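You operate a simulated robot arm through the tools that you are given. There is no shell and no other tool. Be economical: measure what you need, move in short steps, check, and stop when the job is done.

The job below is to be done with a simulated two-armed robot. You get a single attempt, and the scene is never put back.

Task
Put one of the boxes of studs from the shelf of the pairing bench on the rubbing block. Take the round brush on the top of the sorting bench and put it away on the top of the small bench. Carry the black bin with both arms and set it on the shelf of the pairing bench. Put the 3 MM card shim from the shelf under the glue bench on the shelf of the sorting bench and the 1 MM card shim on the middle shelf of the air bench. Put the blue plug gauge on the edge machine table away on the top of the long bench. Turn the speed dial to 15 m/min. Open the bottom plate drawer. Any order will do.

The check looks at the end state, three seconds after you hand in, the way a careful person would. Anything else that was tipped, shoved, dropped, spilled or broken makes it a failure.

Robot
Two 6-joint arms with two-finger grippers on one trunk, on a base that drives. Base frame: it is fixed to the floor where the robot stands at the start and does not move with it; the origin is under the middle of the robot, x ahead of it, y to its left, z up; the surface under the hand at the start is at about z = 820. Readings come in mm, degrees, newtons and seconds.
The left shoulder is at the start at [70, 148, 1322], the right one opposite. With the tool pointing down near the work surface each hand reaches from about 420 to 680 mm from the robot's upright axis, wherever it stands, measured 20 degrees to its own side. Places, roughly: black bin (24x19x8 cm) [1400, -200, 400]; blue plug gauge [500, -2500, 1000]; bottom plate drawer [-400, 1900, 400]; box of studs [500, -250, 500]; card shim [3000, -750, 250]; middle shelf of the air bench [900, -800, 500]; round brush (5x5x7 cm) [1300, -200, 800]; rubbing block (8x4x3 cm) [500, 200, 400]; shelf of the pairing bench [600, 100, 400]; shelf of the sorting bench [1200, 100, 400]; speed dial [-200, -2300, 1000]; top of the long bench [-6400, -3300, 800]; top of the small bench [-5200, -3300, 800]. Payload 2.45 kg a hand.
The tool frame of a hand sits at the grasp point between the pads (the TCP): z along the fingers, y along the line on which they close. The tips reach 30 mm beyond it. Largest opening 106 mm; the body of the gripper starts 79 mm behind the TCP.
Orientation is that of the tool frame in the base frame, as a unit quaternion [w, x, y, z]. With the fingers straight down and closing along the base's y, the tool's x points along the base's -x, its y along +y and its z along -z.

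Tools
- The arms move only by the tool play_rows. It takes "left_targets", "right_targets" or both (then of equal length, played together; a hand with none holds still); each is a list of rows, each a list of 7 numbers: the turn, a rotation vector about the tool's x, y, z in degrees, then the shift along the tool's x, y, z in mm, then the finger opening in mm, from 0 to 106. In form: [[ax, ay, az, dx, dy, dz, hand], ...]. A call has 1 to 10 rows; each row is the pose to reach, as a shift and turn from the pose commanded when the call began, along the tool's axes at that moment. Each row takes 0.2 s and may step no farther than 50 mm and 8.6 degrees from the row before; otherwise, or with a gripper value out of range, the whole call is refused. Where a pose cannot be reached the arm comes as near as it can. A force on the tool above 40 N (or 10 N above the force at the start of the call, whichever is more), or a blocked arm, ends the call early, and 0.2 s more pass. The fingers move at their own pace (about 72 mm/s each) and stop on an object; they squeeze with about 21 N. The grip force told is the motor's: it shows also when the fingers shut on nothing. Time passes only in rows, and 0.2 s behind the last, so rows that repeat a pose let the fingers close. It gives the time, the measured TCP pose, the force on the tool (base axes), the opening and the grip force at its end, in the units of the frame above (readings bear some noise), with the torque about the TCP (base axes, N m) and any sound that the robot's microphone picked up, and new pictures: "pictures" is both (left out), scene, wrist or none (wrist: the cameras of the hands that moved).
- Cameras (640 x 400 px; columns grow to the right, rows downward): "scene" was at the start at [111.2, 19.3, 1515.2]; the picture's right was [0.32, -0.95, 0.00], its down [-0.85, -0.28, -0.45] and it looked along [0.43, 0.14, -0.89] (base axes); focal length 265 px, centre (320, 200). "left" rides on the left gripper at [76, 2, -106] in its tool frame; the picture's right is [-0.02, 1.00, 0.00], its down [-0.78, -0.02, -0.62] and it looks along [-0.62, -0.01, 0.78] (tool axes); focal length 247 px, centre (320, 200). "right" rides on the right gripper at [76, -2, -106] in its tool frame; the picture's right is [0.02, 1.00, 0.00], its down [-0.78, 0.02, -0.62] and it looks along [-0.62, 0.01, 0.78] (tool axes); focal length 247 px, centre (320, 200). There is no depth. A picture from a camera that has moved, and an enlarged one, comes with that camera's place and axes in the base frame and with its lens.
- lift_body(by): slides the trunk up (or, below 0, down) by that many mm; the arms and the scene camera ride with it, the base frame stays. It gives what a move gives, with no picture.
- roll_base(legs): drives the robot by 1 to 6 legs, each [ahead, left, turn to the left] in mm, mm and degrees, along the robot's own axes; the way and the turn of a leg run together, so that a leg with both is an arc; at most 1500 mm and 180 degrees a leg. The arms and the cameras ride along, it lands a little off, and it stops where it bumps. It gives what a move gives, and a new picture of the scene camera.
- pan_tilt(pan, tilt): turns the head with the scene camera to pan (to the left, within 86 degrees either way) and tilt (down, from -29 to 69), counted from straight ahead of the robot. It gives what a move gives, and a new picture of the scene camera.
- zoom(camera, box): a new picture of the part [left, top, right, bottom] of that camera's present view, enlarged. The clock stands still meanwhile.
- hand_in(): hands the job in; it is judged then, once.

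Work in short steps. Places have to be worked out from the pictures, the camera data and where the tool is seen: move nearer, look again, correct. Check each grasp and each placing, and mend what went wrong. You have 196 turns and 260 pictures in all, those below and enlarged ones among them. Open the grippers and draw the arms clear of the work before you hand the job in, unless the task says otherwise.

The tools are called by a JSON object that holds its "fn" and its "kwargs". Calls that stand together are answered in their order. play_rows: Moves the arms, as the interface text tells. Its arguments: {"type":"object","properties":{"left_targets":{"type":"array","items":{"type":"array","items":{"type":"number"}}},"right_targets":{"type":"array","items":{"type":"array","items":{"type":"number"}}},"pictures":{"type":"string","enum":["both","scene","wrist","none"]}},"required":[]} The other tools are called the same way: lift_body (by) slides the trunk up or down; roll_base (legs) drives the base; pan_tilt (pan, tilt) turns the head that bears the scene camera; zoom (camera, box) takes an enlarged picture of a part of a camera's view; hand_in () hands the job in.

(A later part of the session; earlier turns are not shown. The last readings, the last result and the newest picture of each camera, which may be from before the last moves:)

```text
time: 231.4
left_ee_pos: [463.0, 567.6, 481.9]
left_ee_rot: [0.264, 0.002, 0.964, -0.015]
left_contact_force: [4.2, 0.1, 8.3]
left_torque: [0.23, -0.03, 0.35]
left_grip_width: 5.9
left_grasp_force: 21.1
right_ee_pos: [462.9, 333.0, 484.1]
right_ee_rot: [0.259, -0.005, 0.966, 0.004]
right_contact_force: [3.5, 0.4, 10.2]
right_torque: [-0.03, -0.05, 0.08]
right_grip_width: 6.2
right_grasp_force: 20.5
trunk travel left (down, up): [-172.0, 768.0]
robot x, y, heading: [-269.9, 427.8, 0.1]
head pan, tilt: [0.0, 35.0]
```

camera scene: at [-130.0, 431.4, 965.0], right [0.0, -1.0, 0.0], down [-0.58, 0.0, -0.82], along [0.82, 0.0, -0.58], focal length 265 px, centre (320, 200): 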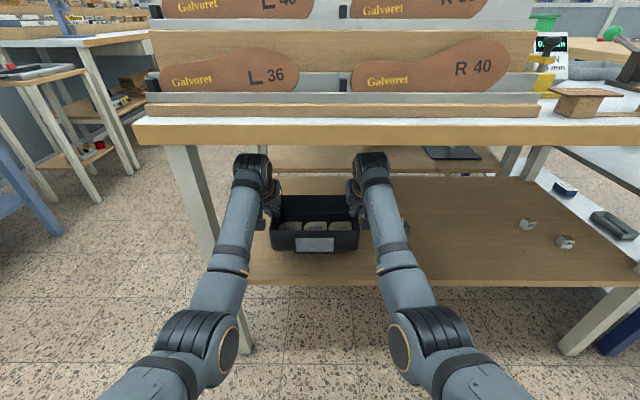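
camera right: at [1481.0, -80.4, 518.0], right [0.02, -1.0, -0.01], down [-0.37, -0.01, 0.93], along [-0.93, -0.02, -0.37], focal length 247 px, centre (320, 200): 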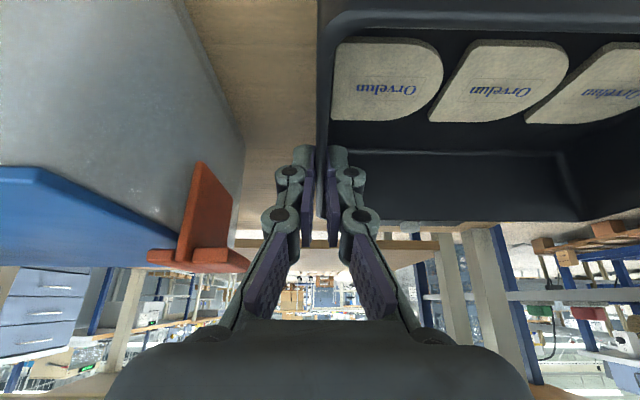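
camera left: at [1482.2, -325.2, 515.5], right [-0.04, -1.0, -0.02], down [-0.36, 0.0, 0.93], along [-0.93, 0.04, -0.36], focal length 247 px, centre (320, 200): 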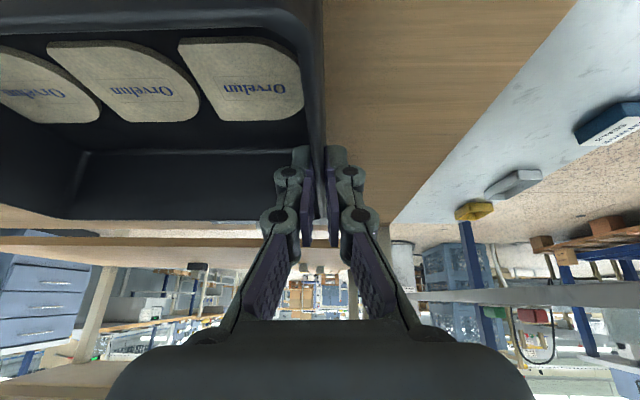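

The bin stands on the shelf (contact on both hands). I relieve 3 mm, open both hands and lift clear.

{"fn": "lift_body", "kwargs": {"by": 3}}

{"fn": "play_rows", "kwargs": {"left_targets": [[0, 0, 0, 0, 0, 0, 15], [0, 0, 0, 0, 0, 0, 30], [0, 0, 0, 0, 0, 0, 40]], "right_targets": [[0, 0, 0, 0, 0, 0, 15], [0, 0, 0, 0, 0, 0, 30], [0, 0, 0, 0, 0, 0, 40]], "pictures": "wrist"}}

{"fn": "lift_body", "kwargs": {"by": 45}}

```text
time: 231.9
left_ee_pos: [462.6, 567.1, 480.8]
left_ee_rot: [0.261, 0.001, 0.965, -0.014]
left_contact_force: [4.7, 0.9, 4.9]
left_torque: [0.21, -0.51, 0.38]
left_grip_width: 6.3
left_grasp_force: 20.7
right_ee_pos: [463.3, 331.4, 483.5]
right_ee_rot: [0.257, -0.004, 0.966, 0.003]
right_contact_force: [1.3, 0.5, 6.6]
right_torque: [-0.01, -0.57, 0.01]
right_grip_width: 6.3
right_grasp_force: 21.4
trunk travel left (down, up): [-175.0, 765.0]
robot x, y, heading: [-271.9, 431.6, 0.3]
head pan, tilt: [0.0, 35.0]
```

```text
time: 232.7
left_ee_pos: [463.5, 566.9, 479.7]
left_ee_rot: [0.26, 0.002, 0.966, -0.015]
left_contact_force: [-0.3, 0.3, -0.2]
left_torque: [-0.03, -0.01, 0.03]
left_grip_width: 39.8
left_grasp_force: 0.1
right_ee_pos: [462.3, 331.6, 482.4]
right_ee_rot: [0.257, -0.005, 0.966, 0.004]
right_contact_force: [-0.6, -0.4, 0.3]
right_torque: [-0.03, 0.05, 0.0]
right_grip_width: 40.2
right_grasp_force: 0.1
trunk travel left (down, up): [-175.0, 765.0]
robot x, y, heading: [-271.5, 429.3, 0.3]
head pan, tilt: [0.0, 35.0]
camera right: at [342.4, 328.9, 536.6], right [-0.03, 1.0, -0.01], down [0.37, 0.02, 0.93], along [0.93, 0.03, -0.37], focal length 247 px, centre (320, 200)
camera left: at [343.8, 571.1, 534.4], right [0.03, 1.0, -0.02], down [0.37, 0.0, 0.93], along [0.93, -0.03, -0.37], focal length 247 px, centre (320, 200)
```

right: 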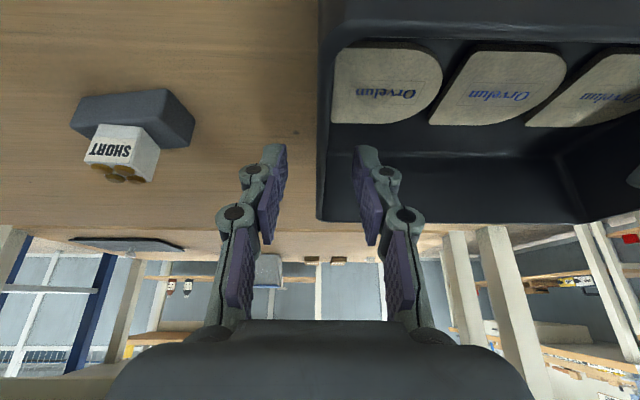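
left: 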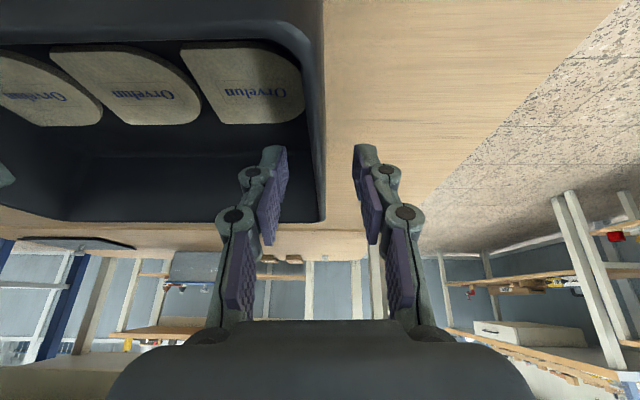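

```text
time: 233.6
left_ee_pos: [462.0, 567.4, 525.2]
left_ee_rot: [0.259, 0.002, 0.966, -0.015]
left_contact_force: [0.4, -0.6, -0.5]
left_torque: [-0.02, -0.01, 0.0]
left_grip_width: 40.0
left_grasp_force: 0.1
right_ee_pos: [463.2, 332.1, 527.7]
right_ee_rot: [0.256, -0.004, 0.967, 0.004]
right_contact_force: [0.8, -0.5, 0.0]
right_torque: [-0.01, -0.02, 0.01]
right_grip_width: 40.0
right_grasp_force: 0.1
trunk travel left (down, up): [-220.0, 720.0]
robot x, y, heading: [-270.0, 431.1, 0.3]
head pan, tilt: [0.0, 35.0]
```

The bin stands on the pairing shelf with its insoles inside. Now the drawer: back out, turn left 90°.

{"fn": "roll_base", "kwargs": {"legs": [[-330, 0, 0], [0, 0, 90]]}}

{"fn": "pan_tilt", "kwargs": {"pan": 0, "tilt": 15}}

```text
time: 239.6
left_ee_pos: [-739.0, 1163.1, 525.2]
left_ee_rot: [0.194, -0.682, 0.684, 0.173]
left_contact_force: [-0.8, -0.2, -0.8]
left_torque: [0.03, 0.01, 0.01]
left_grip_width: 40.0
left_grasp_force: 0.0
right_ee_pos: [-502.7, 1162.6, 527.8]
right_ee_rot: [-0.178, 0.687, -0.68, -0.184]
right_contact_force: [-0.3, 0.8, -0.8]
right_torque: [-0.02, -0.01, 0.03]
right_grip_width: 40.0
right_grasp_force: 0.0
trunk travel left (down, up): [-220.0, 720.0]
robot x, y, heading: [-604.1, 427.0, 90.4]
head pan, tilt: [0.0, 35.0]
camera scene: at [-602.0, 566.8, 979.3], right [1.0, 0.01, 0.0], down [0.0, -0.57, -0.82], along [0.0, 0.82, -0.57], focal length 265 px, centre (320, 200)
```

scene: 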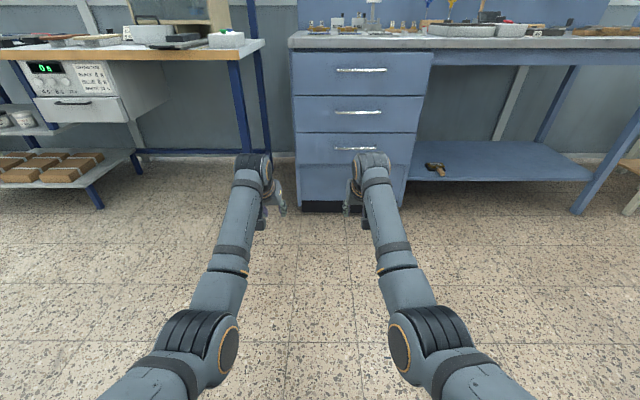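

```text
time: 240.4
left_ee_pos: [-739.8, 1162.8, 525.2]
left_ee_rot: [0.194, -0.682, 0.684, 0.173]
left_contact_force: [0.2, 0.0, 0.1]
left_torque: [-0.04, -0.01, 0.0]
left_grip_width: 39.8
left_grasp_force: 0.2
right_ee_pos: [-502.9, 1162.6, 527.6]
right_ee_rot: [-0.178, 0.687, -0.679, -0.185]
right_contact_force: [0.5, -0.5, -0.2]
right_torque: [0.0, 0.03, -0.02]
right_grip_width: 39.8
right_grasp_force: 0.1
trunk travel left (down, up): [-220.0, 720.0]
robot x, y, heading: [-600.6, 430.7, 90.3]
head pan, tilt: [0.0, 15.0]
camera scene: at [-602.0, 572.2, 1011.2], right [1.0, 0.01, 0.0], down [0.0, -0.26, -0.97], along [-0.01, 0.97, -0.26], focal length 265 px, centre (320, 200)
```

scene: 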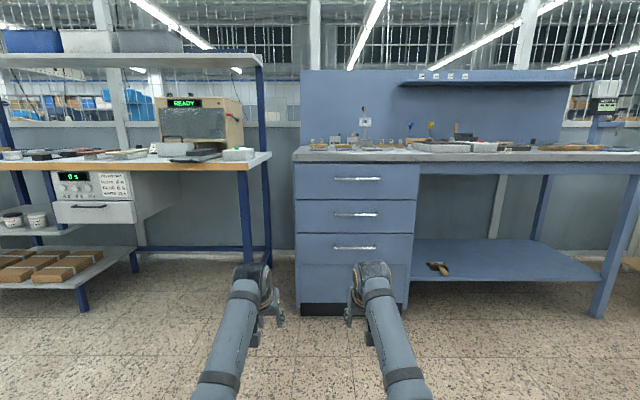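

Bottom drawer's handle is at about x≈−434, z≈410, front y≈1880. I turn the right hand to horizontal (pitch −60°).

{"fn": "play_rows", "kwargs": {"right_targets": [[0, -7.5, 0, 0, 0, 0, 60], [0, -15, 0, 0, 0, 0, 60], [0, -22.5, 0, 0, 0, 0, 60], [0, -30, 0, 0, 0, 0, 60], [0, -37.5, 0, 0, 0, 0, 60], [0, -45, 0, 0, 0, 0, 60], [0, -52.5, 0, 0, 0, 0, 60], [0, -60, 0, 0, 0, 0, 60]], "pictures": "none"}}

{"fn": "play_rows", "kwargs": {"right_targets": [[0, 0, 8.5, 0, 0, 0, 60], [0, 0, 17, 0, 0, 0, 60], [0, 0, 25.5, 0, 0, 0, 60], [0, 0, 34, 0, 0, 0, 60], [0, 0, 42.5, 0, 0, 0, 60], [0, 0, 51, 0, 0, 0, 60], [0, 0, 59.5, 0, 0, 0, 60], [0, 0, 68, 0, 0, 0, 60], [0, 0, 76.5, 0, 0, 0, 60], [0, 0, 85, 0, 0, 0, 60]], "pictures": "both"}}

```text
time: 242.4
left_ee_pos: [-739.2, 1163.2, 525.6]
left_ee_rot: [0.193, -0.682, 0.684, 0.174]
left_contact_force: [-0.4, 0.8, -0.4]
left_torque: [0.01, 0.0, -0.02]
left_grip_width: 39.9
left_grasp_force: 0.0
right_ee_pos: [-473.9, 1178.4, 566.6]
right_ee_rot: [0.534, -0.494, 0.472, 0.497]
right_contact_force: [-0.1, 0.6, 0.2]
right_torque: [-0.04, 0.02, 0.0]
right_grip_width: 60.3
right_grasp_force: 0.0
trunk travel left (down, up): [-220.0, 720.0]
robot x, y, heading: [-601.7, 428.5, 90.3]
head pan, tilt: [0.0, 15.0]
stopped in row 8 (right hand): the arm was blocked; the commanded pose is now the measured one
```

```text
time: 244.7
left_ee_pos: [-740.1, 1161.7, 524.1]
left_ee_rot: [0.194, -0.682, 0.684, 0.173]
left_contact_force: [-0.6, -0.6, -0.3]
left_torque: [0.0, 0.02, 0.01]
left_grip_width: 39.8
left_grasp_force: 0.0
right_ee_pos: [-472.8, 1179.1, 565.6]
right_ee_rot: [0.056, -0.045, 0.683, 0.727]
right_contact_force: [0.8, 0.2, 0.0]
right_torque: [-0.01, -0.01, -0.01]
right_grip_width: 60.2
right_grasp_force: 0.0
trunk travel left (down, up): [-220.0, 720.0]
robot x, y, heading: [-603.5, 426.5, 90.3]
head pan, tilt: [0.0, 15.0]
camera scene: at [-602.0, 572.2, 1011.3], right [1.0, 0.01, 0.0], down [0.0, -0.26, -0.97], along [-0.01, 0.97, -0.26], focal length 265 px, centre (320, 200)
camera right: at [-551.0, 1075.3, 546.4], right [-0.17, -0.06, 0.98], down [0.77, -0.64, 0.09], along [0.62, 0.77, 0.15], focal length 247 px, centre (320, 200)
```

scene: 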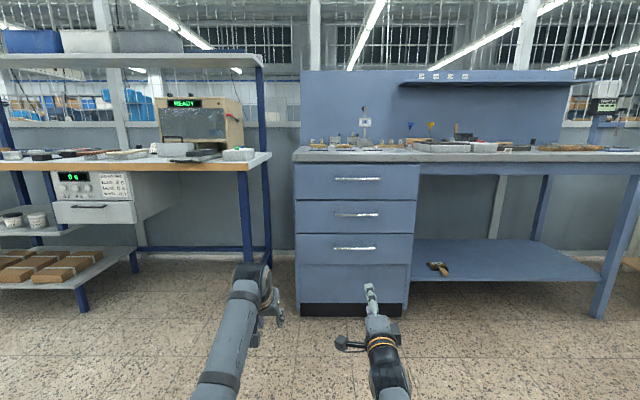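
right: 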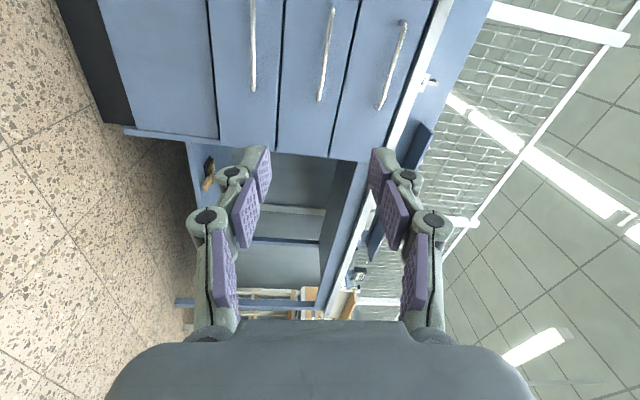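

The hand is horizontal with fingers closing vertically. I fix the remaining 8° roll, shift right 40, pull the left hand back, lower the trunk 150, and approach.

{"fn": "play_rows", "kwargs": {"right_targets": [[0, 0, 4, -20, 0, 0, 60], [0, 0, 8.2, -40, 0, 0, 60], [0, 0, 8.2, -40, 0, 0, 60]], "left_targets": [[0, 0, 0, 29, 0, -17, 40], [0, 0, 0, 58, 0, -33, 40], [0, 0, 0, 86, 0, -50, 40]], "pictures": "none"}}

{"fn": "lift_body", "kwargs": {"by": -145}}

{"fn": "roll_base", "kwargs": {"legs": [[500, 0, 0]]}}

{"fn": "zoom", "kwargs": {"camera": "right", "box": [0, 0, 640, 400]}}

```text
time: 245.4
left_ee_pos: [-740.6, 1065.5, 527.2]
left_ee_rot: [0.194, -0.682, 0.684, 0.173]
left_contact_force: [-0.5, 0.4, -0.2]
left_torque: [-0.01, -0.03, -0.03]
left_grip_width: 39.8
left_grasp_force: 0.0
right_ee_pos: [-435.9, 1178.0, 571.5]
right_ee_rot: [0.003, 0.004, 0.684, 0.73]
right_contact_force: [0.0, -0.2, -0.6]
right_torque: [0.01, 0.01, 0.0]
right_grip_width: 60.2
right_grasp_force: 0.1
trunk travel left (down, up): [-220.0, 720.0]
robot x, y, heading: [-600.4, 429.2, 90.6]
head pan, tilt: [0.0, 15.0]
```

```text
time: 247.2
left_ee_pos: [-740.3, 1067.2, 383.0]
left_ee_rot: [0.194, -0.682, 0.684, 0.173]
left_contact_force: [0.3, -0.1, 0.0]
left_torque: [-0.01, -0.01, 0.01]
left_grip_width: 39.9
left_grasp_force: 0.1
right_ee_pos: [-435.6, 1179.0, 427.0]
right_ee_rot: [0.004, 0.004, 0.684, 0.73]
right_contact_force: [-0.3, -0.6, 0.4]
right_torque: [-0.02, 0.05, 0.01]
right_grip_width: 60.0
right_grasp_force: 0.0
trunk travel left (down, up): [-75.0, 865.0]
robot x, y, heading: [-598.2, 431.6, 90.1]
head pan, tilt: [0.0, 15.0]
```

```text
time: 250.1
left_ee_pos: [-719.8, 1565.3, 382.2]
left_ee_rot: [0.196, -0.673, 0.693, 0.171]
left_contact_force: [-0.3, 0.6, 0.5]
left_torque: [0.0, 0.03, -0.02]
left_grip_width: 40.2
left_grasp_force: 0.0
right_ee_pos: [-413.3, 1668.1, 426.2]
right_ee_rot: [0.014, 0.012, 0.684, 0.73]
right_contact_force: [-0.5, 1.1, -0.1]
right_torque: [0.02, -0.01, 0.01]
right_grip_width: 60.0
right_grasp_force: 0.1
trunk travel left (down, up): [-75.0, 865.0]
robot x, y, heading: [-598.5, 924.7, 88.9]
head pan, tilt: [0.0, 15.0]
camera scene: at [-594.7, 1066.3, 866.3], right [1.0, -0.02, 0.0], down [-0.01, -0.26, -0.97], along [0.02, 0.97, -0.26], focal length 265 px, centre (320, 200)
```

scene: 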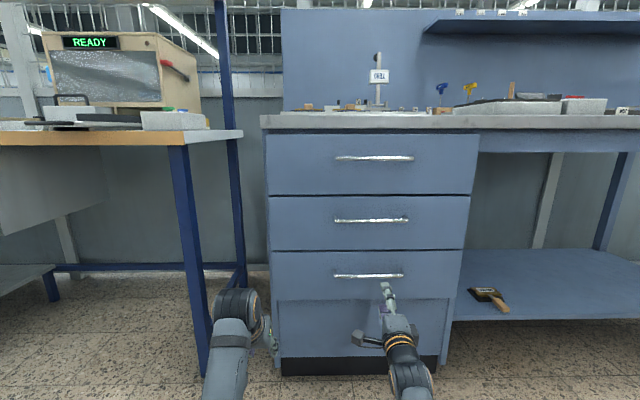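

```text
1.00 times, centred on (320, 200) of right (not enlarged: the box is as wide or as high as the picture)
camera zoom: at [-494.6, 1565.2, 416.7], right [-0.02, -0.06, 1.0], down [0.76, -0.65, -0.02], along [0.65, 0.76, 0.06], focal length 247 px, centre (320, 200)
```

zoom: 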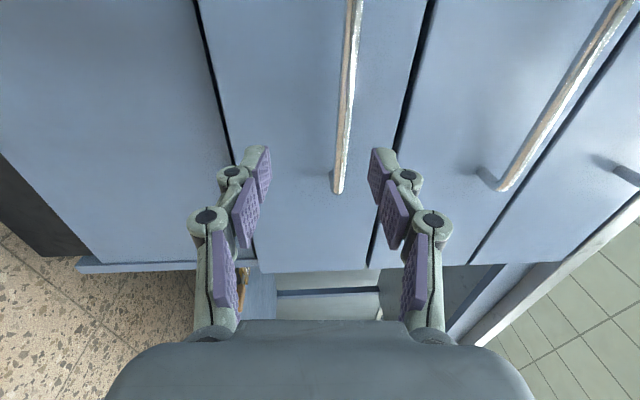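

Combining both cameras, the handle is at y≈1760, z≈450 (x −535…−340). I raise 24 mm and advance 45, then look.

{"fn": "play_rows", "kwargs": {"right_targets": [[0, 0, 0, 0, 12, 22, 60], [0, 0, 0, 0, 24, 45, 60]], "pictures": "both"}}

```text
time: 250.7
left_ee_pos: [-720.8, 1564.1, 381.8]
left_ee_rot: [0.196, -0.674, 0.692, 0.171]
left_contact_force: [-0.7, -0.3, -0.5]
left_torque: [0.05, 0.03, 0.02]
left_grip_width: 39.8
left_grasp_force: 0.0
right_ee_pos: [-412.2, 1710.7, 451.5]
right_ee_rot: [0.013, 0.012, 0.684, 0.729]
right_contact_force: [-0.1, -0.9, -0.4]
right_torque: [0.0, 0.01, 0.02]
right_grip_width: 60.0
right_grasp_force: 0.0
trunk travel left (down, up): [-75.0, 865.0]
robot x, y, heading: [-600.0, 923.1, 89.0]
head pan, tilt: [0.0, 15.0]
camera scene: at [-594.6, 1066.3, 866.2], right [1.0, -0.02, 0.0], down [-0.01, -0.26, -0.97], along [0.02, 0.97, -0.26], focal length 265 px, centre (320, 200)
camera right: at [-493.2, 1607.5, 442.9], right [-0.02, -0.06, 1.0], down [0.76, -0.65, -0.02], along [0.65, 0.76, 0.06], focal length 247 px, centre (320, 200)
```

scene: 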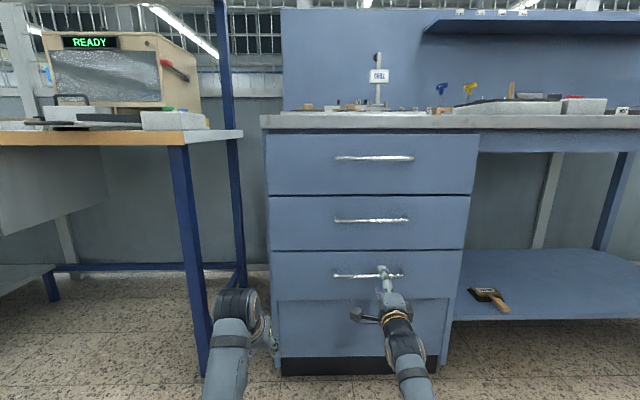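
right: 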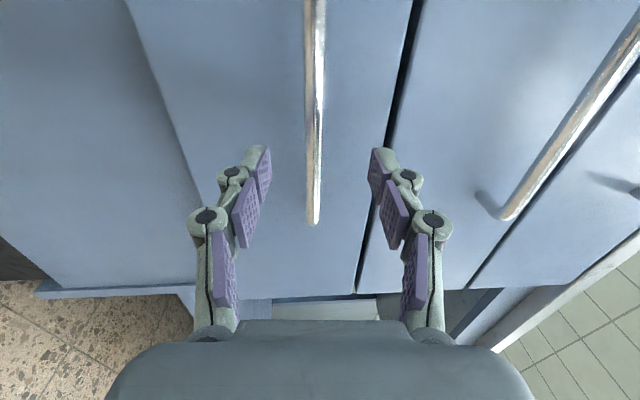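

The handle runs between the fingers at z≈449, y≈1757. Advance 38 and close.

{"fn": "play_rows", "kwargs": {"right_targets": [[0, 0, 0, 0, -1, 19, 60], [0, 0, 0, 0, -2, 38, 60], [0, 0, 0, 0, -2, 38, 30], [0, 0, 0, 0, -2, 38, 0], [0, 0, 0, 0, -2, 38, 0]], "pictures": "wrist"}}

```text
time: 251.9
left_ee_pos: [-720.5, 1565.0, 383.2]
left_ee_rot: [0.195, -0.674, 0.692, 0.171]
left_contact_force: [-0.8, 0.5, 0.1]
left_torque: [-0.02, -0.02, -0.05]
left_grip_width: 39.9
left_grasp_force: 0.0
right_ee_pos: [-408.2, 1750.2, 449.9]
right_ee_rot: [0.014, 0.013, 0.685, 0.728]
right_contact_force: [-0.4, -0.7, -6.1]
right_torque: [-0.01, 0.11, 0.16]
right_grip_width: 10.7
right_grasp_force: 37.6
trunk travel left (down, up): [-75.0, 865.0]
robot x, y, heading: [-597.7, 920.8, 88.9]
head pan, tilt: [0.0, 15.0]
camera right: at [-490.4, 1647.1, 441.4], right [-0.02, -0.06, 1.0], down [0.76, -0.65, -0.02], along [0.65, 0.76, 0.06], focal length 247 px, centre (320, 200)
```

right: 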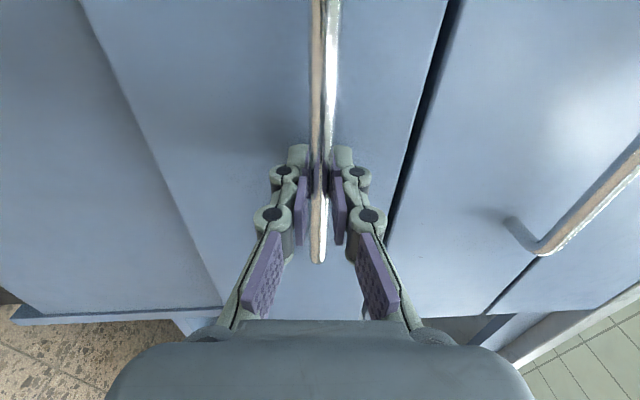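

Handle gripped (10.7 mm). I pull by driving back 300 in two legs.

{"fn": "roll_base", "kwargs": {"legs": [[-100, 0, 0], [-180, 0, 0]]}}

```text
time: 254.1
left_ee_pos: [-724.9, 1286.1, 380.9]
left_ee_rot: [0.195, -0.673, 0.693, 0.172]
left_contact_force: [0.1, 1.3, -0.6]
left_torque: [0.04, 0.02, 0.02]
left_grip_width: 40.4
left_grasp_force: 0.0
right_ee_pos: [-411.4, 1469.8, 450.0]
right_ee_rot: [0.014, 0.015, 0.685, 0.728]
right_contact_force: [23.3, -0.5, -10.5]
right_torque: [-0.03, 0.07, -0.15]
right_grip_width: 10.7
right_grasp_force: 37.4
trunk travel left (down, up): [-75.0, 865.0]
robot x, y, heading: [-606.0, 642.6, 88.8]
head pan, tilt: [0.0, 15.0]
camera scene: at [-598.1, 787.6, 866.0], right [1.0, -0.02, 0.0], down [-0.01, -0.26, -0.97], along [0.02, 0.97, -0.26], focal length 265 px, centre (320, 200)
```

scene: 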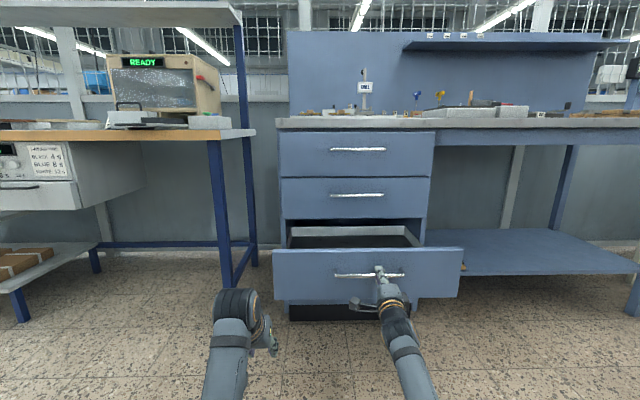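

The drawer is out ~280 mm. I pull 50 mm more (drive stops on force), then release.

{"fn": "roll_base", "kwargs": {"legs": [[-50, 0, 0]]}}

{"fn": "play_rows", "kwargs": {"right_targets": [[0, 0, 0, 0, 0, 0, 20], [0, 0, 0, 0, 0, 0, 40], [0, 0, 0, 0, 0, 0, 60], [0, 0, 0, 0, 0, -40, 60], [0, 0, 0, 0, 0, -60, 60]], "pictures": "none"}}

{"fn": "roll_base", "kwargs": {"legs": [[-150, 0, 0]]}}

```text
time: 255.1
left_ee_pos: [-724.6, 1232.9, 383.2]
left_ee_rot: [0.196, -0.673, 0.693, 0.171]
left_contact_force: [-0.2, -0.6, 0.0]
left_torque: [0.01, 0.03, 0.01]
left_grip_width: 40.1
left_grasp_force: 0.1
right_ee_pos: [-413.2, 1418.1, 452.4]
right_ee_rot: [0.015, 0.014, 0.684, 0.729]
right_contact_force: [0.3, -0.3, -0.1]
right_torque: [-0.01, -0.03, 0.03]
right_grip_width: 0.0
right_grasp_force: 28.9
trunk travel left (down, up): [-75.0, 865.0]
robot x, y, heading: [-606.5, 592.8, 88.6]
head pan, tilt: [0.0, 15.0]
camera scene: at [-600.8, 735.7, 866.4], right [1.0, -0.02, 0.0], down [-0.01, -0.26, -0.97], along [0.02, 0.97, -0.26], focal length 265 px, centre (320, 200)
```

scene: 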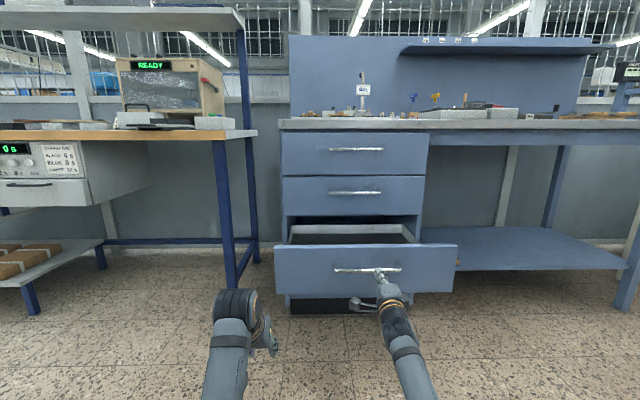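

```text
time: 256.3
left_ee_pos: [-724.5, 1234.0, 382.5]
left_ee_rot: [0.196, -0.672, 0.693, 0.17]
left_contact_force: [0.1, 0.4, -0.5]
left_torque: [0.0, 0.01, -0.02]
left_grip_width: 39.9
left_grasp_force: 0.1
right_ee_pos: [-415.0, 1356.8, 448.6]
right_ee_rot: [0.016, 0.012, 0.683, 0.73]
right_contact_force: [0.0, -0.3, 0.1]
right_torque: [0.02, -0.01, 0.01]
right_grip_width: 59.9
right_grasp_force: 0.1
trunk travel left (down, up): [-75.0, 865.0]
robot x, y, heading: [-603.0, 592.2, 88.6]
head pan, tilt: [0.0, 15.0]
```

```text
time: 257.6
left_ee_pos: [-728.9, 1085.3, 382.0]
left_ee_rot: [0.196, -0.673, 0.692, 0.171]
left_contact_force: [-0.5, -0.1, -0.7]
left_torque: [0.01, 0.01, -0.02]
left_grip_width: 40.1
left_grasp_force: 0.1
right_ee_pos: [-418.8, 1208.0, 448.2]
right_ee_rot: [0.014, 0.013, 0.684, 0.729]
right_contact_force: [0.2, 0.4, -0.7]
right_torque: [-0.01, 0.0, 0.0]
right_grip_width: 59.9
right_grasp_force: 0.0
trunk travel left (down, up): [-75.0, 865.0]
robot x, y, heading: [-608.1, 442.1, 88.9]
head pan, tilt: [0.0, 15.0]
camera scene: at [-604.4, 585.9, 866.3], right [1.0, -0.02, 0.0], down [-0.01, -0.26, -0.97], along [0.02, 0.97, -0.26], focal length 265 px, centre (320, 200)
```

scene: 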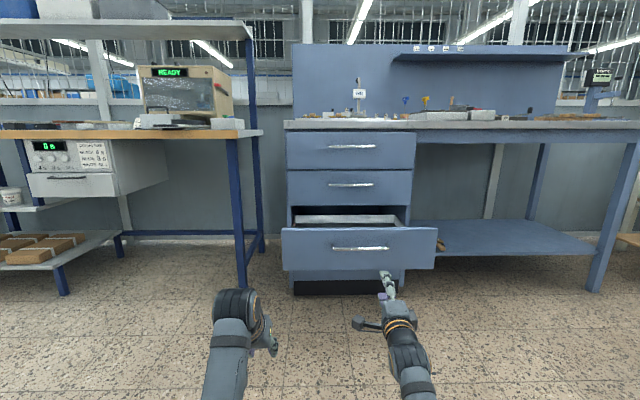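

The drawer came to its end stop and stays open. Next the dial while the right hand is horizontal: move to open floor and turn around to face the edge machine.

{"fn": "roll_base", "kwargs": {"legs": [[-190, 40, 0], [0, 0, 180]]}}

{"fn": "lift_body", "kwargs": {"by": 390}}

{"fn": "pan_tilt", "kwargs": {"pan": 0, "tilt": 18}}

```text
time: 266.8
left_ee_pos: [-466.9, -367.0, 382.4]
left_ee_rot: [0.181, 0.657, 0.708, -0.187]
left_contact_force: [0.0, 0.1, -0.5]
left_torque: [0.0, 0.02, 0.01]
left_grip_width: 39.7
left_grasp_force: 0.0
right_ee_pos: [-763.8, -521.9, 448.0]
right_ee_rot: [0.729, 0.683, 0.022, 0.025]
right_contact_force: [-1.0, -0.1, -0.7]
right_torque: [-0.08, 0.03, -0.03]
right_grip_width: 60.0
right_grasp_force: 0.1
trunk travel left (down, up): [-75.0, 865.0]
robot x, y, heading: [-655.9, 257.7, -85.2]
head pan, tilt: [0.0, 15.0]
camera scene: at [-640.9, 114.7, 866.3], right [-1.0, -0.08, 0.0], down [-0.02, 0.26, -0.97], along [0.08, -0.96, -0.26], focal length 265 px, centre (320, 200)
```

scene: 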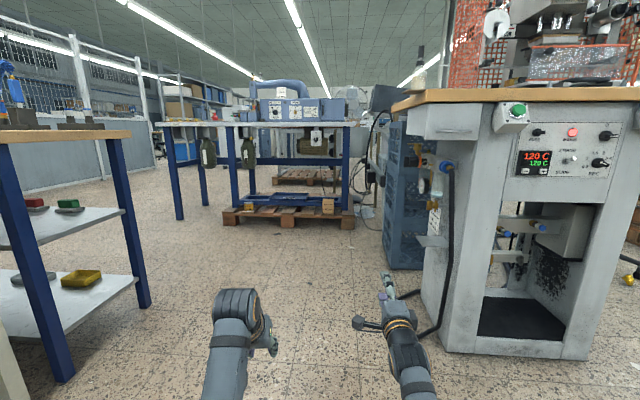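

```text
time: 270.5
left_ee_pos: [-467.7, -367.8, 771.7]
left_ee_rot: [0.181, 0.657, 0.708, -0.186]
left_contact_force: [0.5, -0.1, 0.4]
left_torque: [0.01, 0.02, 0.02]
left_grip_width: 39.9
left_grasp_force: 0.0
right_ee_pos: [-763.3, -522.9, 837.2]
right_ee_rot: [0.729, 0.684, 0.023, 0.025]
right_contact_force: [-0.7, -0.1, -0.5]
right_torque: [0.0, 0.02, 0.01]
right_grip_width: 59.9
right_grasp_force: 0.0
trunk travel left (down, up): [-465.0, 475.0]
robot x, y, heading: [-651.5, 260.4, -85.2]
head pan, tilt: [0.0, 15.0]
```

```text
time: 271.1
left_ee_pos: [-467.3, -366.8, 772.8]
left_ee_rot: [0.181, 0.656, 0.709, -0.187]
left_contact_force: [0.2, -0.4, -0.4]
left_torque: [0.02, 0.02, -0.02]
left_grip_width: 40.1
left_grasp_force: 0.1
right_ee_pos: [-763.7, -521.9, 837.7]
right_ee_rot: [0.729, 0.684, 0.023, 0.025]
right_contact_force: [0.3, 0.3, -0.4]
right_torque: [-0.04, 0.02, -0.03]
right_grip_width: 59.9
right_grasp_force: 0.1
trunk travel left (down, up): [-465.0, 475.0]
robot x, y, heading: [-656.1, 260.0, -85.5]
head pan, tilt: [0.0, 18.0]
camera scene: at [-640.9, 114.7, 1251.4], right [-1.0, -0.08, 0.0], down [-0.03, 0.31, -0.95], along [0.08, -0.95, -0.31], focal length 265 px, centre (320, 200)
```

scene: 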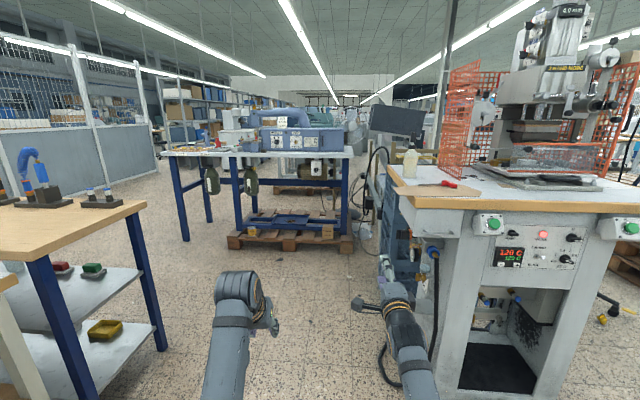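

The press is on my right, so I shift left to x≈−150, align to −90°, then go ahead toward the edge machine.

{"fn": "roll_base", "kwargs": {"legs": [[0, 480, -4.6], [1200, 0, 0]]}}

{"fn": "zoom", "kwargs": {"camera": "scene", "box": [200, 60, 480, 235]}}

```text
time: 279.8
left_ee_pos: [-22.2, -1573.4, 773.0]
left_ee_rot: [0.174, 0.682, 0.683, -0.193]
left_contact_force: [0.6, 0.2, -0.5]
left_torque: [-0.02, 0.0, 0.0]
left_grip_width: 40.0
left_grasp_force: 0.0
right_ee_pos: [-330.0, -1705.9, 836.9]
right_ee_rot: [0.73, 0.684, -0.003, -0.004]
right_contact_force: [-0.1, 0.3, -0.2]
right_torque: [-0.02, -0.02, -0.01]
right_grip_width: 60.1
right_grasp_force: 0.0
trunk travel left (down, up): [-465.0, 475.0]
robot x, y, heading: [-161.8, -936.0, -89.5]
head pan, tilt: [0.0, 18.0]
camera scene: at [-159.3, -1079.5, 1251.3], right [-1.0, -0.01, 0.0], down [0.0, 0.31, -0.95], along [0.01, -0.95, -0.31], focal length 265 px, centre (320, 200)
```

scene: 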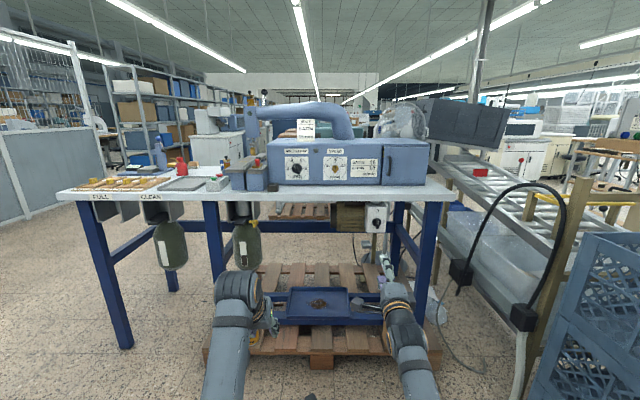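

```text
2.29 times, centred on (340, 148) of scene
camera zoom: at [-159.3, -1079.5, 1251.3], right [-1.0, -0.01, 0.0], down [0.0, 0.31, -0.95], along [0.01, -0.95, -0.31], focal length 606 px, centre (274, 320)
```

zoom: 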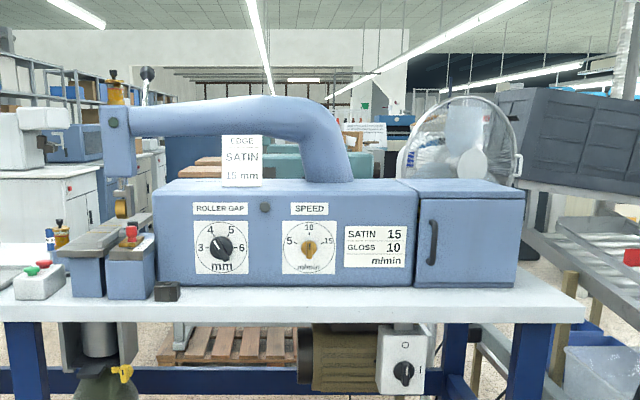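

The speed dial (brass knob, scale 5–10–15) is near (−217, ≈−2300, 1009). I raise the trunk 168 to bring the right hand to its height, strafe left 113, and advance 330.

{"fn": "lift_body", "kwargs": {"by": 168}}

{"fn": "roll_base", "kwargs": {"legs": [[0, 113, -0.5], [330, 0, 0]]}}

{"fn": "zoom", "kwargs": {"camera": "right", "box": [0, 0, 640, 400]}}

{"fn": "zoom", "kwargs": {"camera": "scene", "box": [260, 120, 460, 245]}}

```text
time: 281.7
left_ee_pos: [-23.4, -1572.2, 939.1]
left_ee_rot: [0.173, 0.683, 0.683, -0.194]
left_contact_force: [0.0, 0.3, 1.0]
left_torque: [-0.01, -0.01, 0.01]
left_grip_width: 40.1
left_grasp_force: 0.1
right_ee_pos: [-328.8, -1706.3, 1005.2]
right_ee_rot: [0.73, 0.684, -0.003, -0.003]
right_contact_force: [-0.5, 0.2, -0.2]
right_torque: [0.02, 0.02, 0.01]
right_grip_width: 59.9
right_grasp_force: 0.0
trunk travel left (down, up): [-633.0, 307.0]
robot x, y, heading: [-160.5, -932.5, -89.8]
head pan, tilt: [0.0, 18.0]
```

```text
time: 284.6
left_ee_pos: [93.5, -1896.4, 940.3]
left_ee_rot: [0.174, 0.682, 0.683, -0.194]
left_contact_force: [-0.2, -0.3, -0.1]
left_torque: [0.03, -0.03, 0.02]
left_grip_width: 40.1
left_grasp_force: 0.1
right_ee_pos: [-213.0, -2029.5, 1006.9]
right_ee_rot: [0.73, 0.684, -0.002, -0.003]
right_contact_force: [0.9, 0.0, -0.8]
right_torque: [-0.04, 0.0, -0.01]
right_grip_width: 60.1
right_grasp_force: 0.0
trunk travel left (down, up): [-633.0, 307.0]
robot x, y, heading: [-49.4, -1259.0, -89.4]
head pan, tilt: [0.0, 18.0]
camera scene: at [-44.6, -1403.4, 1419.4], right [-1.0, -0.01, 0.0], down [0.0, 0.31, -0.95], along [0.01, -0.95, -0.31], focal length 265 px, centre (320, 200)
```

scene: 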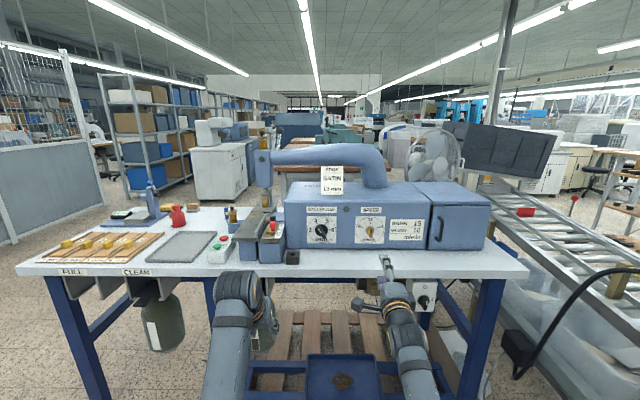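

```text
1.00 times, centred on (320, 200) of right (not enlarged: the box is as wide or as high as the picture)
camera zoom: at [-137.3, -1923.4, 997.1], right [0.02, 0.06, 1.0], down [-0.78, 0.63, -0.02], along [-0.63, -0.78, 0.06], focal length 247 px, centre (320, 200)
```

zoom: 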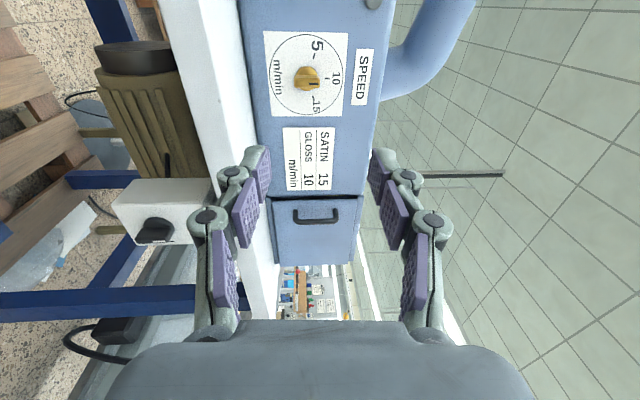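

```text
3.20 times, centred on (360, 182) of scene
camera zoom: at [-44.6, -1403.4, 1419.4], right [-1.0, -0.01, 0.0], down [0.0, 0.31, -0.95], along [0.01, -0.95, -0.31], focal length 849 px, centre (192, 256)
```

zoom: 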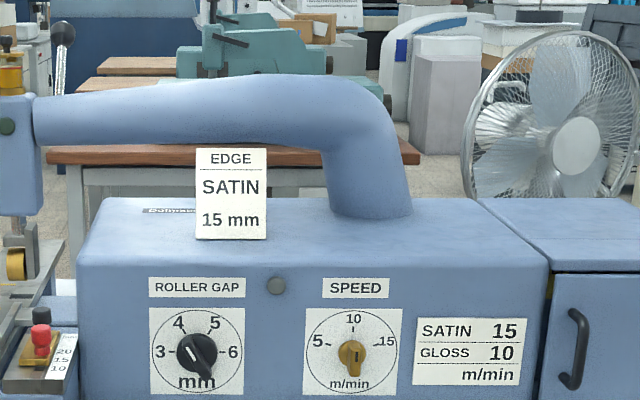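

Knob triangulates to (−221,−2306,1004), pointing at 10 now; 15 is ~60° clockwise. The tool is already nearly in line. I drive ahead 150 and zoom on the knob.

{"fn": "roll_base", "kwargs": {"legs": [[150, 0, 0]]}}

{"fn": "zoom", "kwargs": {"camera": "right", "box": [200, 0, 440, 160]}}

{"fn": "zoom", "kwargs": {"camera": "scene", "box": [330, 190, 430, 260]}}

```text
time: 286.0
left_ee_pos: [97.6, -2046.7, 941.1]
left_ee_rot: [0.174, 0.681, 0.684, -0.194]
left_contact_force: [-0.1, 0.2, -0.6]
left_torque: [0.0, 0.0, -0.01]
left_grip_width: 40.2
left_grasp_force: 0.1
right_ee_pos: [-208.4, -2180.9, 1006.2]
right_ee_rot: [0.73, 0.684, -0.001, -0.001]
right_contact_force: [0.3, 0.3, 0.1]
right_torque: [-0.02, 0.0, 0.01]
right_grip_width: 59.7
right_grasp_force: 0.1
trunk travel left (down, up): [-633.0, 307.0]
robot x, y, heading: [-45.5, -1410.7, -89.4]
head pan, tilt: [0.0, 18.0]
camera scene: at [-42.3, -1554.3, 1419.4], right [-1.0, -0.01, 0.0], down [0.0, 0.31, -0.95], along [0.01, -0.95, -0.31], focal length 265 px, centre (320, 200)
```

scene: 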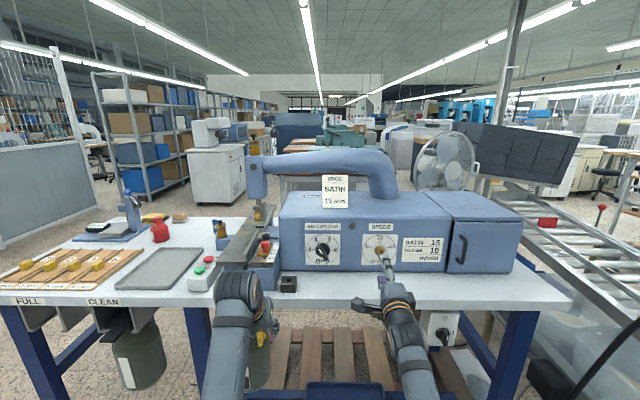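

```text
2.50 times, centred on (320, 80) of right
camera zoom: at [-133.5, -2074.7, 997.3], right [0.02, 0.06, 1.0], down [-0.78, 0.62, -0.02], along [-0.62, -0.78, 0.06], focal length 617 px, centre (320, 500)
```

zoom: 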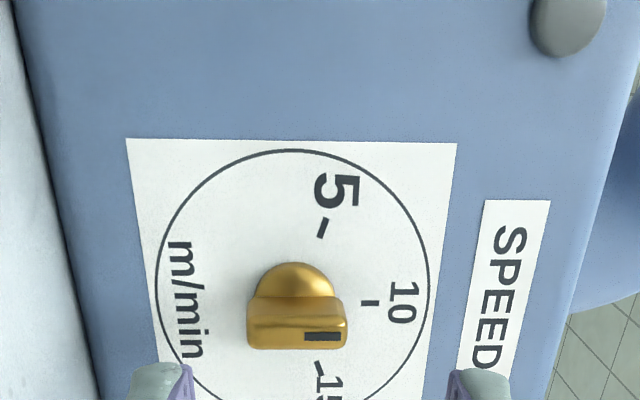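

```text
5.71 times, centred on (380, 225) of scene
camera zoom: at [-42.3, -1554.3, 1419.4], right [-1.0, -0.01, 0.0], down [0.0, 0.31, -0.95], along [0.01, -0.95, -0.31], focal length 1516 px, centre (-23, 57)
```

zoom: 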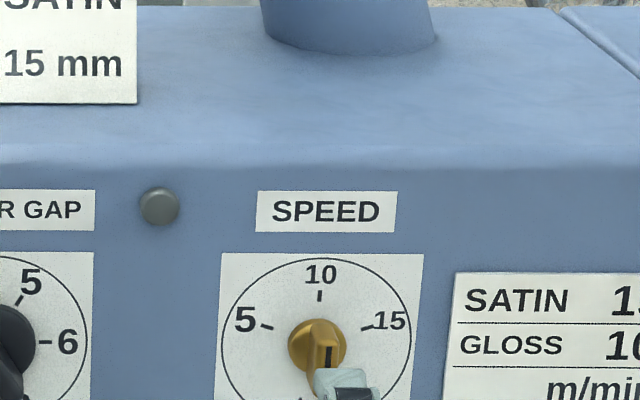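

The knob is a bar type, ridge vertical, index at 10; 15 is ≈70° clockwise. To clamp the ridge sideways I roll the hand back −90° and pitch it 30° down (keeps the camera above the table).

{"fn": "play_rows", "kwargs": {"right_targets": [[0, 0, -8.5, 0, 0, 0, 60], [0, 0, -17, 0, 0, 0, 60], [0, 0, -25.5, 0, 0, 0, 60], [0, 0, -34, 0, 0, 0, 60], [0, 0, -42.5, 0, 0, 0, 60], [0, 0, -51, 0, 0, 0, 60], [0, 0, -59.5, 0, 0, 0, 60], [0, 0, -68, 0, 0, 0, 60], [0, 0, -76.5, 0, 0, 0, 60], [0, 0, -85, 0, 0, 0, 60]], "pictures": "none"}}

{"fn": "play_rows", "kwargs": {"right_targets": [[0, 6, -5, 0, 0, 0, 50], [0, 13, -5, 0, 0, 0, 50], [0, 20, -5, 0, 0, 0, 50], [0, 27, -5, 0, 0, 0, 50], [0, 34, -5, 0, 0, 0, 50]], "pictures": "both"}}

```text
time: 288.2
left_ee_pos: [97.1, -2048.2, 940.5]
left_ee_rot: [0.174, 0.681, 0.684, -0.193]
left_contact_force: [0.3, 0.0, -0.4]
left_torque: [0.01, 0.01, 0.02]
left_grip_width: 40.0
left_grasp_force: 0.1
right_ee_pos: [-208.8, -2180.5, 1007.1]
right_ee_rot: [0.536, 0.505, 0.461, -0.495]
right_contact_force: [-0.4, -0.4, 0.4]
right_torque: [-0.01, 0.0, -0.01]
right_grip_width: 59.9
right_grasp_force: 0.1
trunk travel left (down, up): [-633.0, 307.0]
robot x, y, heading: [-45.0, -1409.2, -89.2]
head pan, tilt: [0.0, 18.0]
```

```text
time: 289.4
left_ee_pos: [97.9, -2046.8, 939.7]
left_ee_rot: [0.173, 0.681, 0.685, -0.193]
left_contact_force: [-0.4, -0.1, -0.7]
left_torque: [-0.01, -0.02, 0.0]
left_grip_width: 39.9
left_grasp_force: 0.0
right_ee_pos: [-210.0, -2180.1, 1005.0]
right_ee_rot: [0.356, 0.607, 0.621, -0.345]
right_contact_force: [0.4, 0.4, 0.9]
right_torque: [-0.02, 0.0, 0.0]
right_grip_width: 50.0
right_grasp_force: 0.1
trunk travel left (down, up): [-633.0, 307.0]
robot x, y, heading: [-43.3, -1409.2, -89.3]
head pan, tilt: [0.0, 18.0]
camera scene: at [-42.2, -1554.6, 1419.3], right [-1.0, -0.01, 0.0], down [0.0, 0.31, -0.95], along [0.01, -0.95, -0.31], focal length 265 px, centre (320, 200)
camera right: at [-214.5, -2049.6, 992.9], right [1.0, 0.03, -0.02], down [0.01, 0.14, 0.99], along [0.04, -0.99, 0.14], focal length 247 px, centre (320, 200)
```

scene: 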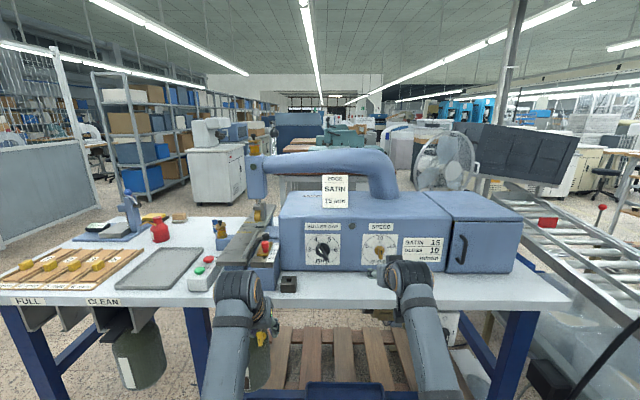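
right: 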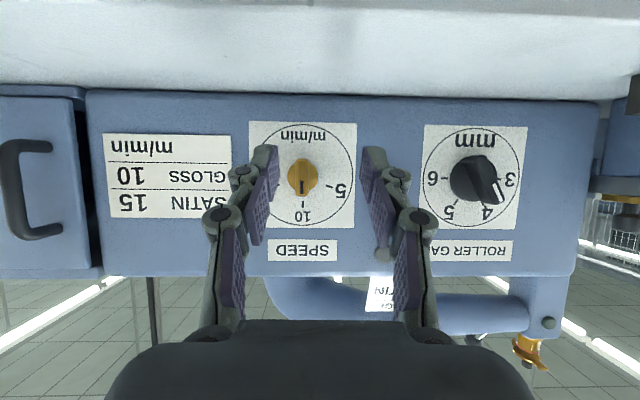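

The knob is at px (302,176) → (−223,−2306,1004). I drive ahead 90 and then correct with the arm.

{"fn": "roll_base", "kwargs": {"legs": [[85, 0, 0]]}}

{"fn": "play_rows", "kwargs": {"right_targets": [[0, 0, 0, -8, -13, -3.5, 50]], "pictures": "wrist"}}

```text
time: 290.5
left_ee_pos: [99.6, -2131.7, 939.7]
left_ee_rot: [0.174, 0.681, 0.685, -0.192]
left_contact_force: [-0.2, -0.2, -0.3]
left_torque: [-0.02, -0.01, 0.01]
left_grip_width: 39.8
left_grasp_force: 0.1
right_ee_pos: [-206.2, -2268.0, 1005.5]
right_ee_rot: [0.358, 0.606, 0.62, -0.348]
right_contact_force: [0.1, -0.7, -1.4]
right_torque: [-0.04, -0.02, -0.01]
right_grip_width: 50.3
right_grasp_force: 0.0
trunk travel left (down, up): [-633.0, 307.0]
robot x, y, heading: [-43.0, -1494.1, -89.2]
head pan, tilt: [0.0, 18.0]
camera scene: at [-40.9, -1640.5, 1419.3], right [-1.0, -0.01, 0.0], down [0.0, 0.31, -0.95], along [0.01, -0.95, -0.31], focal length 265 px, centre (320, 200)
```

scene: 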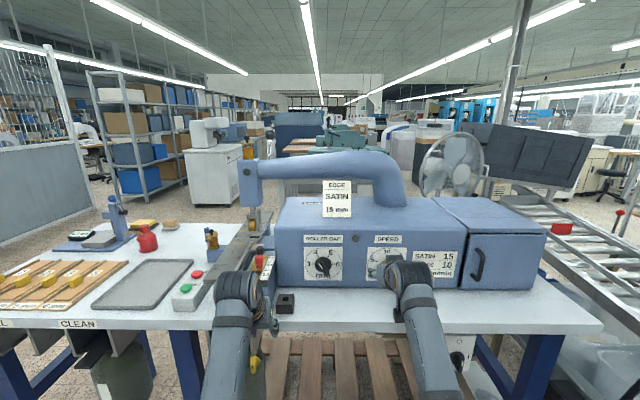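

```text
time: 290.9
left_ee_pos: [97.5, -2130.8, 941.4]
left_ee_rot: [0.175, 0.681, 0.684, -0.193]
left_contact_force: [0.6, 0.3, 0.3]
left_torque: [0.0, -0.03, 0.0]
left_grip_width: 39.8
left_grasp_force: 0.1
right_ee_pos: [-219.8, -2265.1, 1015.3]
right_ee_rot: [0.357, 0.606, 0.62, -0.347]
right_contact_force: [-0.1, 0.3, -0.1]
right_torque: [-0.02, -0.02, 0.02]
right_grip_width: 50.0
right_grasp_force: 0.1
trunk travel left (down, up): [-633.0, 307.0]
robot x, y, heading: [-46.9, -1493.4, -89.1]
head pan, tilt: [0.0, 18.0]
camera right: at [-226.7, -2134.5, 1002.7], right [1.0, 0.03, -0.02], down [0.01, 0.14, 0.99], along [0.04, -0.99, 0.14], focal length 247 px, centre (320, 200)
```

right: 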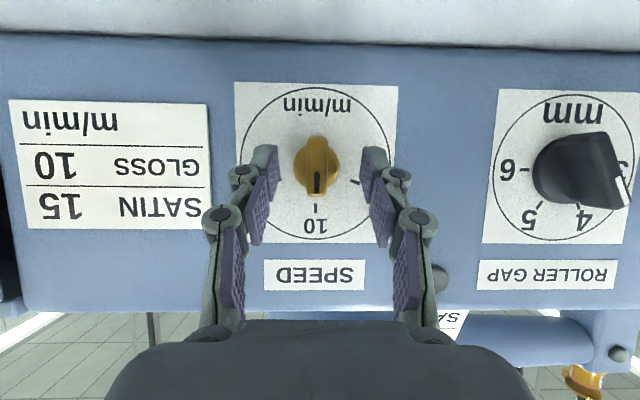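

Knob is centred between the fingers. Advance 32 mm to straddle the ridge and look.

{"fn": "play_rows", "kwargs": {"right_targets": [[0, 0, 0, -7, -1, 14, 40], [0, 0, 0, -14.5, -1.5, 28.6, 40]], "pictures": "wrist"}}

{"fn": "zoom", "kwargs": {"camera": "right", "box": [220, 80, 420, 260]}}

```text
time: 291.5
left_ee_pos: [96.4, -2123.0, 947.1]
left_ee_rot: [0.177, 0.681, 0.683, -0.196]
left_contact_force: [0.7, -0.2, 0.2]
left_torque: [-0.04, -0.01, 0.0]
left_grip_width: 40.0
left_grasp_force: 0.0
right_ee_pos: [-223.1, -2279.4, 1013.9]
right_ee_rot: [0.353, 0.61, 0.621, -0.345]
right_contact_force: [-3.8, 39.8, 8.2]
right_torque: [0.04, 0.02, -0.88]
right_grip_width: 32.7
right_grasp_force: 23.6
trunk travel left (down, up): [-633.0, 307.0]
robot x, y, heading: [-43.0, -1492.9, -89.3]
head pan, tilt: [0.0, 18.0]
stopped in row 2 (right hand): the force on the tool passed its limit at 56 N (the readings are from after the stop); the commanded pose is now the measured one
camera right: at [-229.0, -2148.3, 1003.4], right [1.0, 0.03, -0.02], down [0.01, 0.13, 0.99], along [0.03, -0.99, 0.13], focal length 247 px, centre (320, 200)
```

right: 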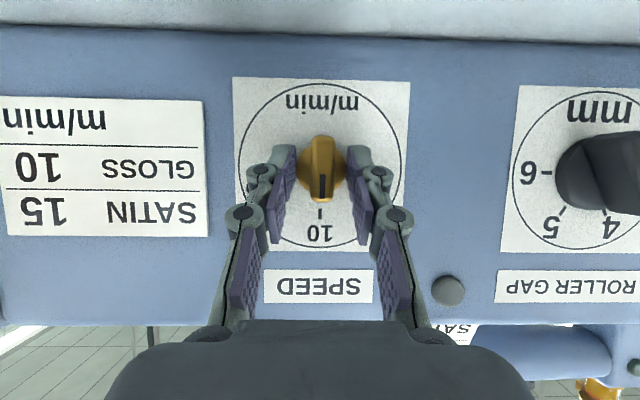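

```text
2.22 times, centred on (320, 170) of right
camera zoom: at [-229.0, -2148.3, 1003.4], right [1.0, 0.03, -0.02], down [0.01, 0.13, 0.99], along [0.03, -0.99, 0.13], focal length 549 px, centre (320, 267)
```

zoom: 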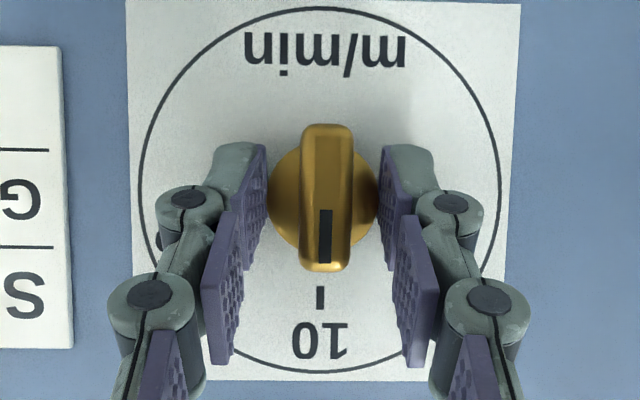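

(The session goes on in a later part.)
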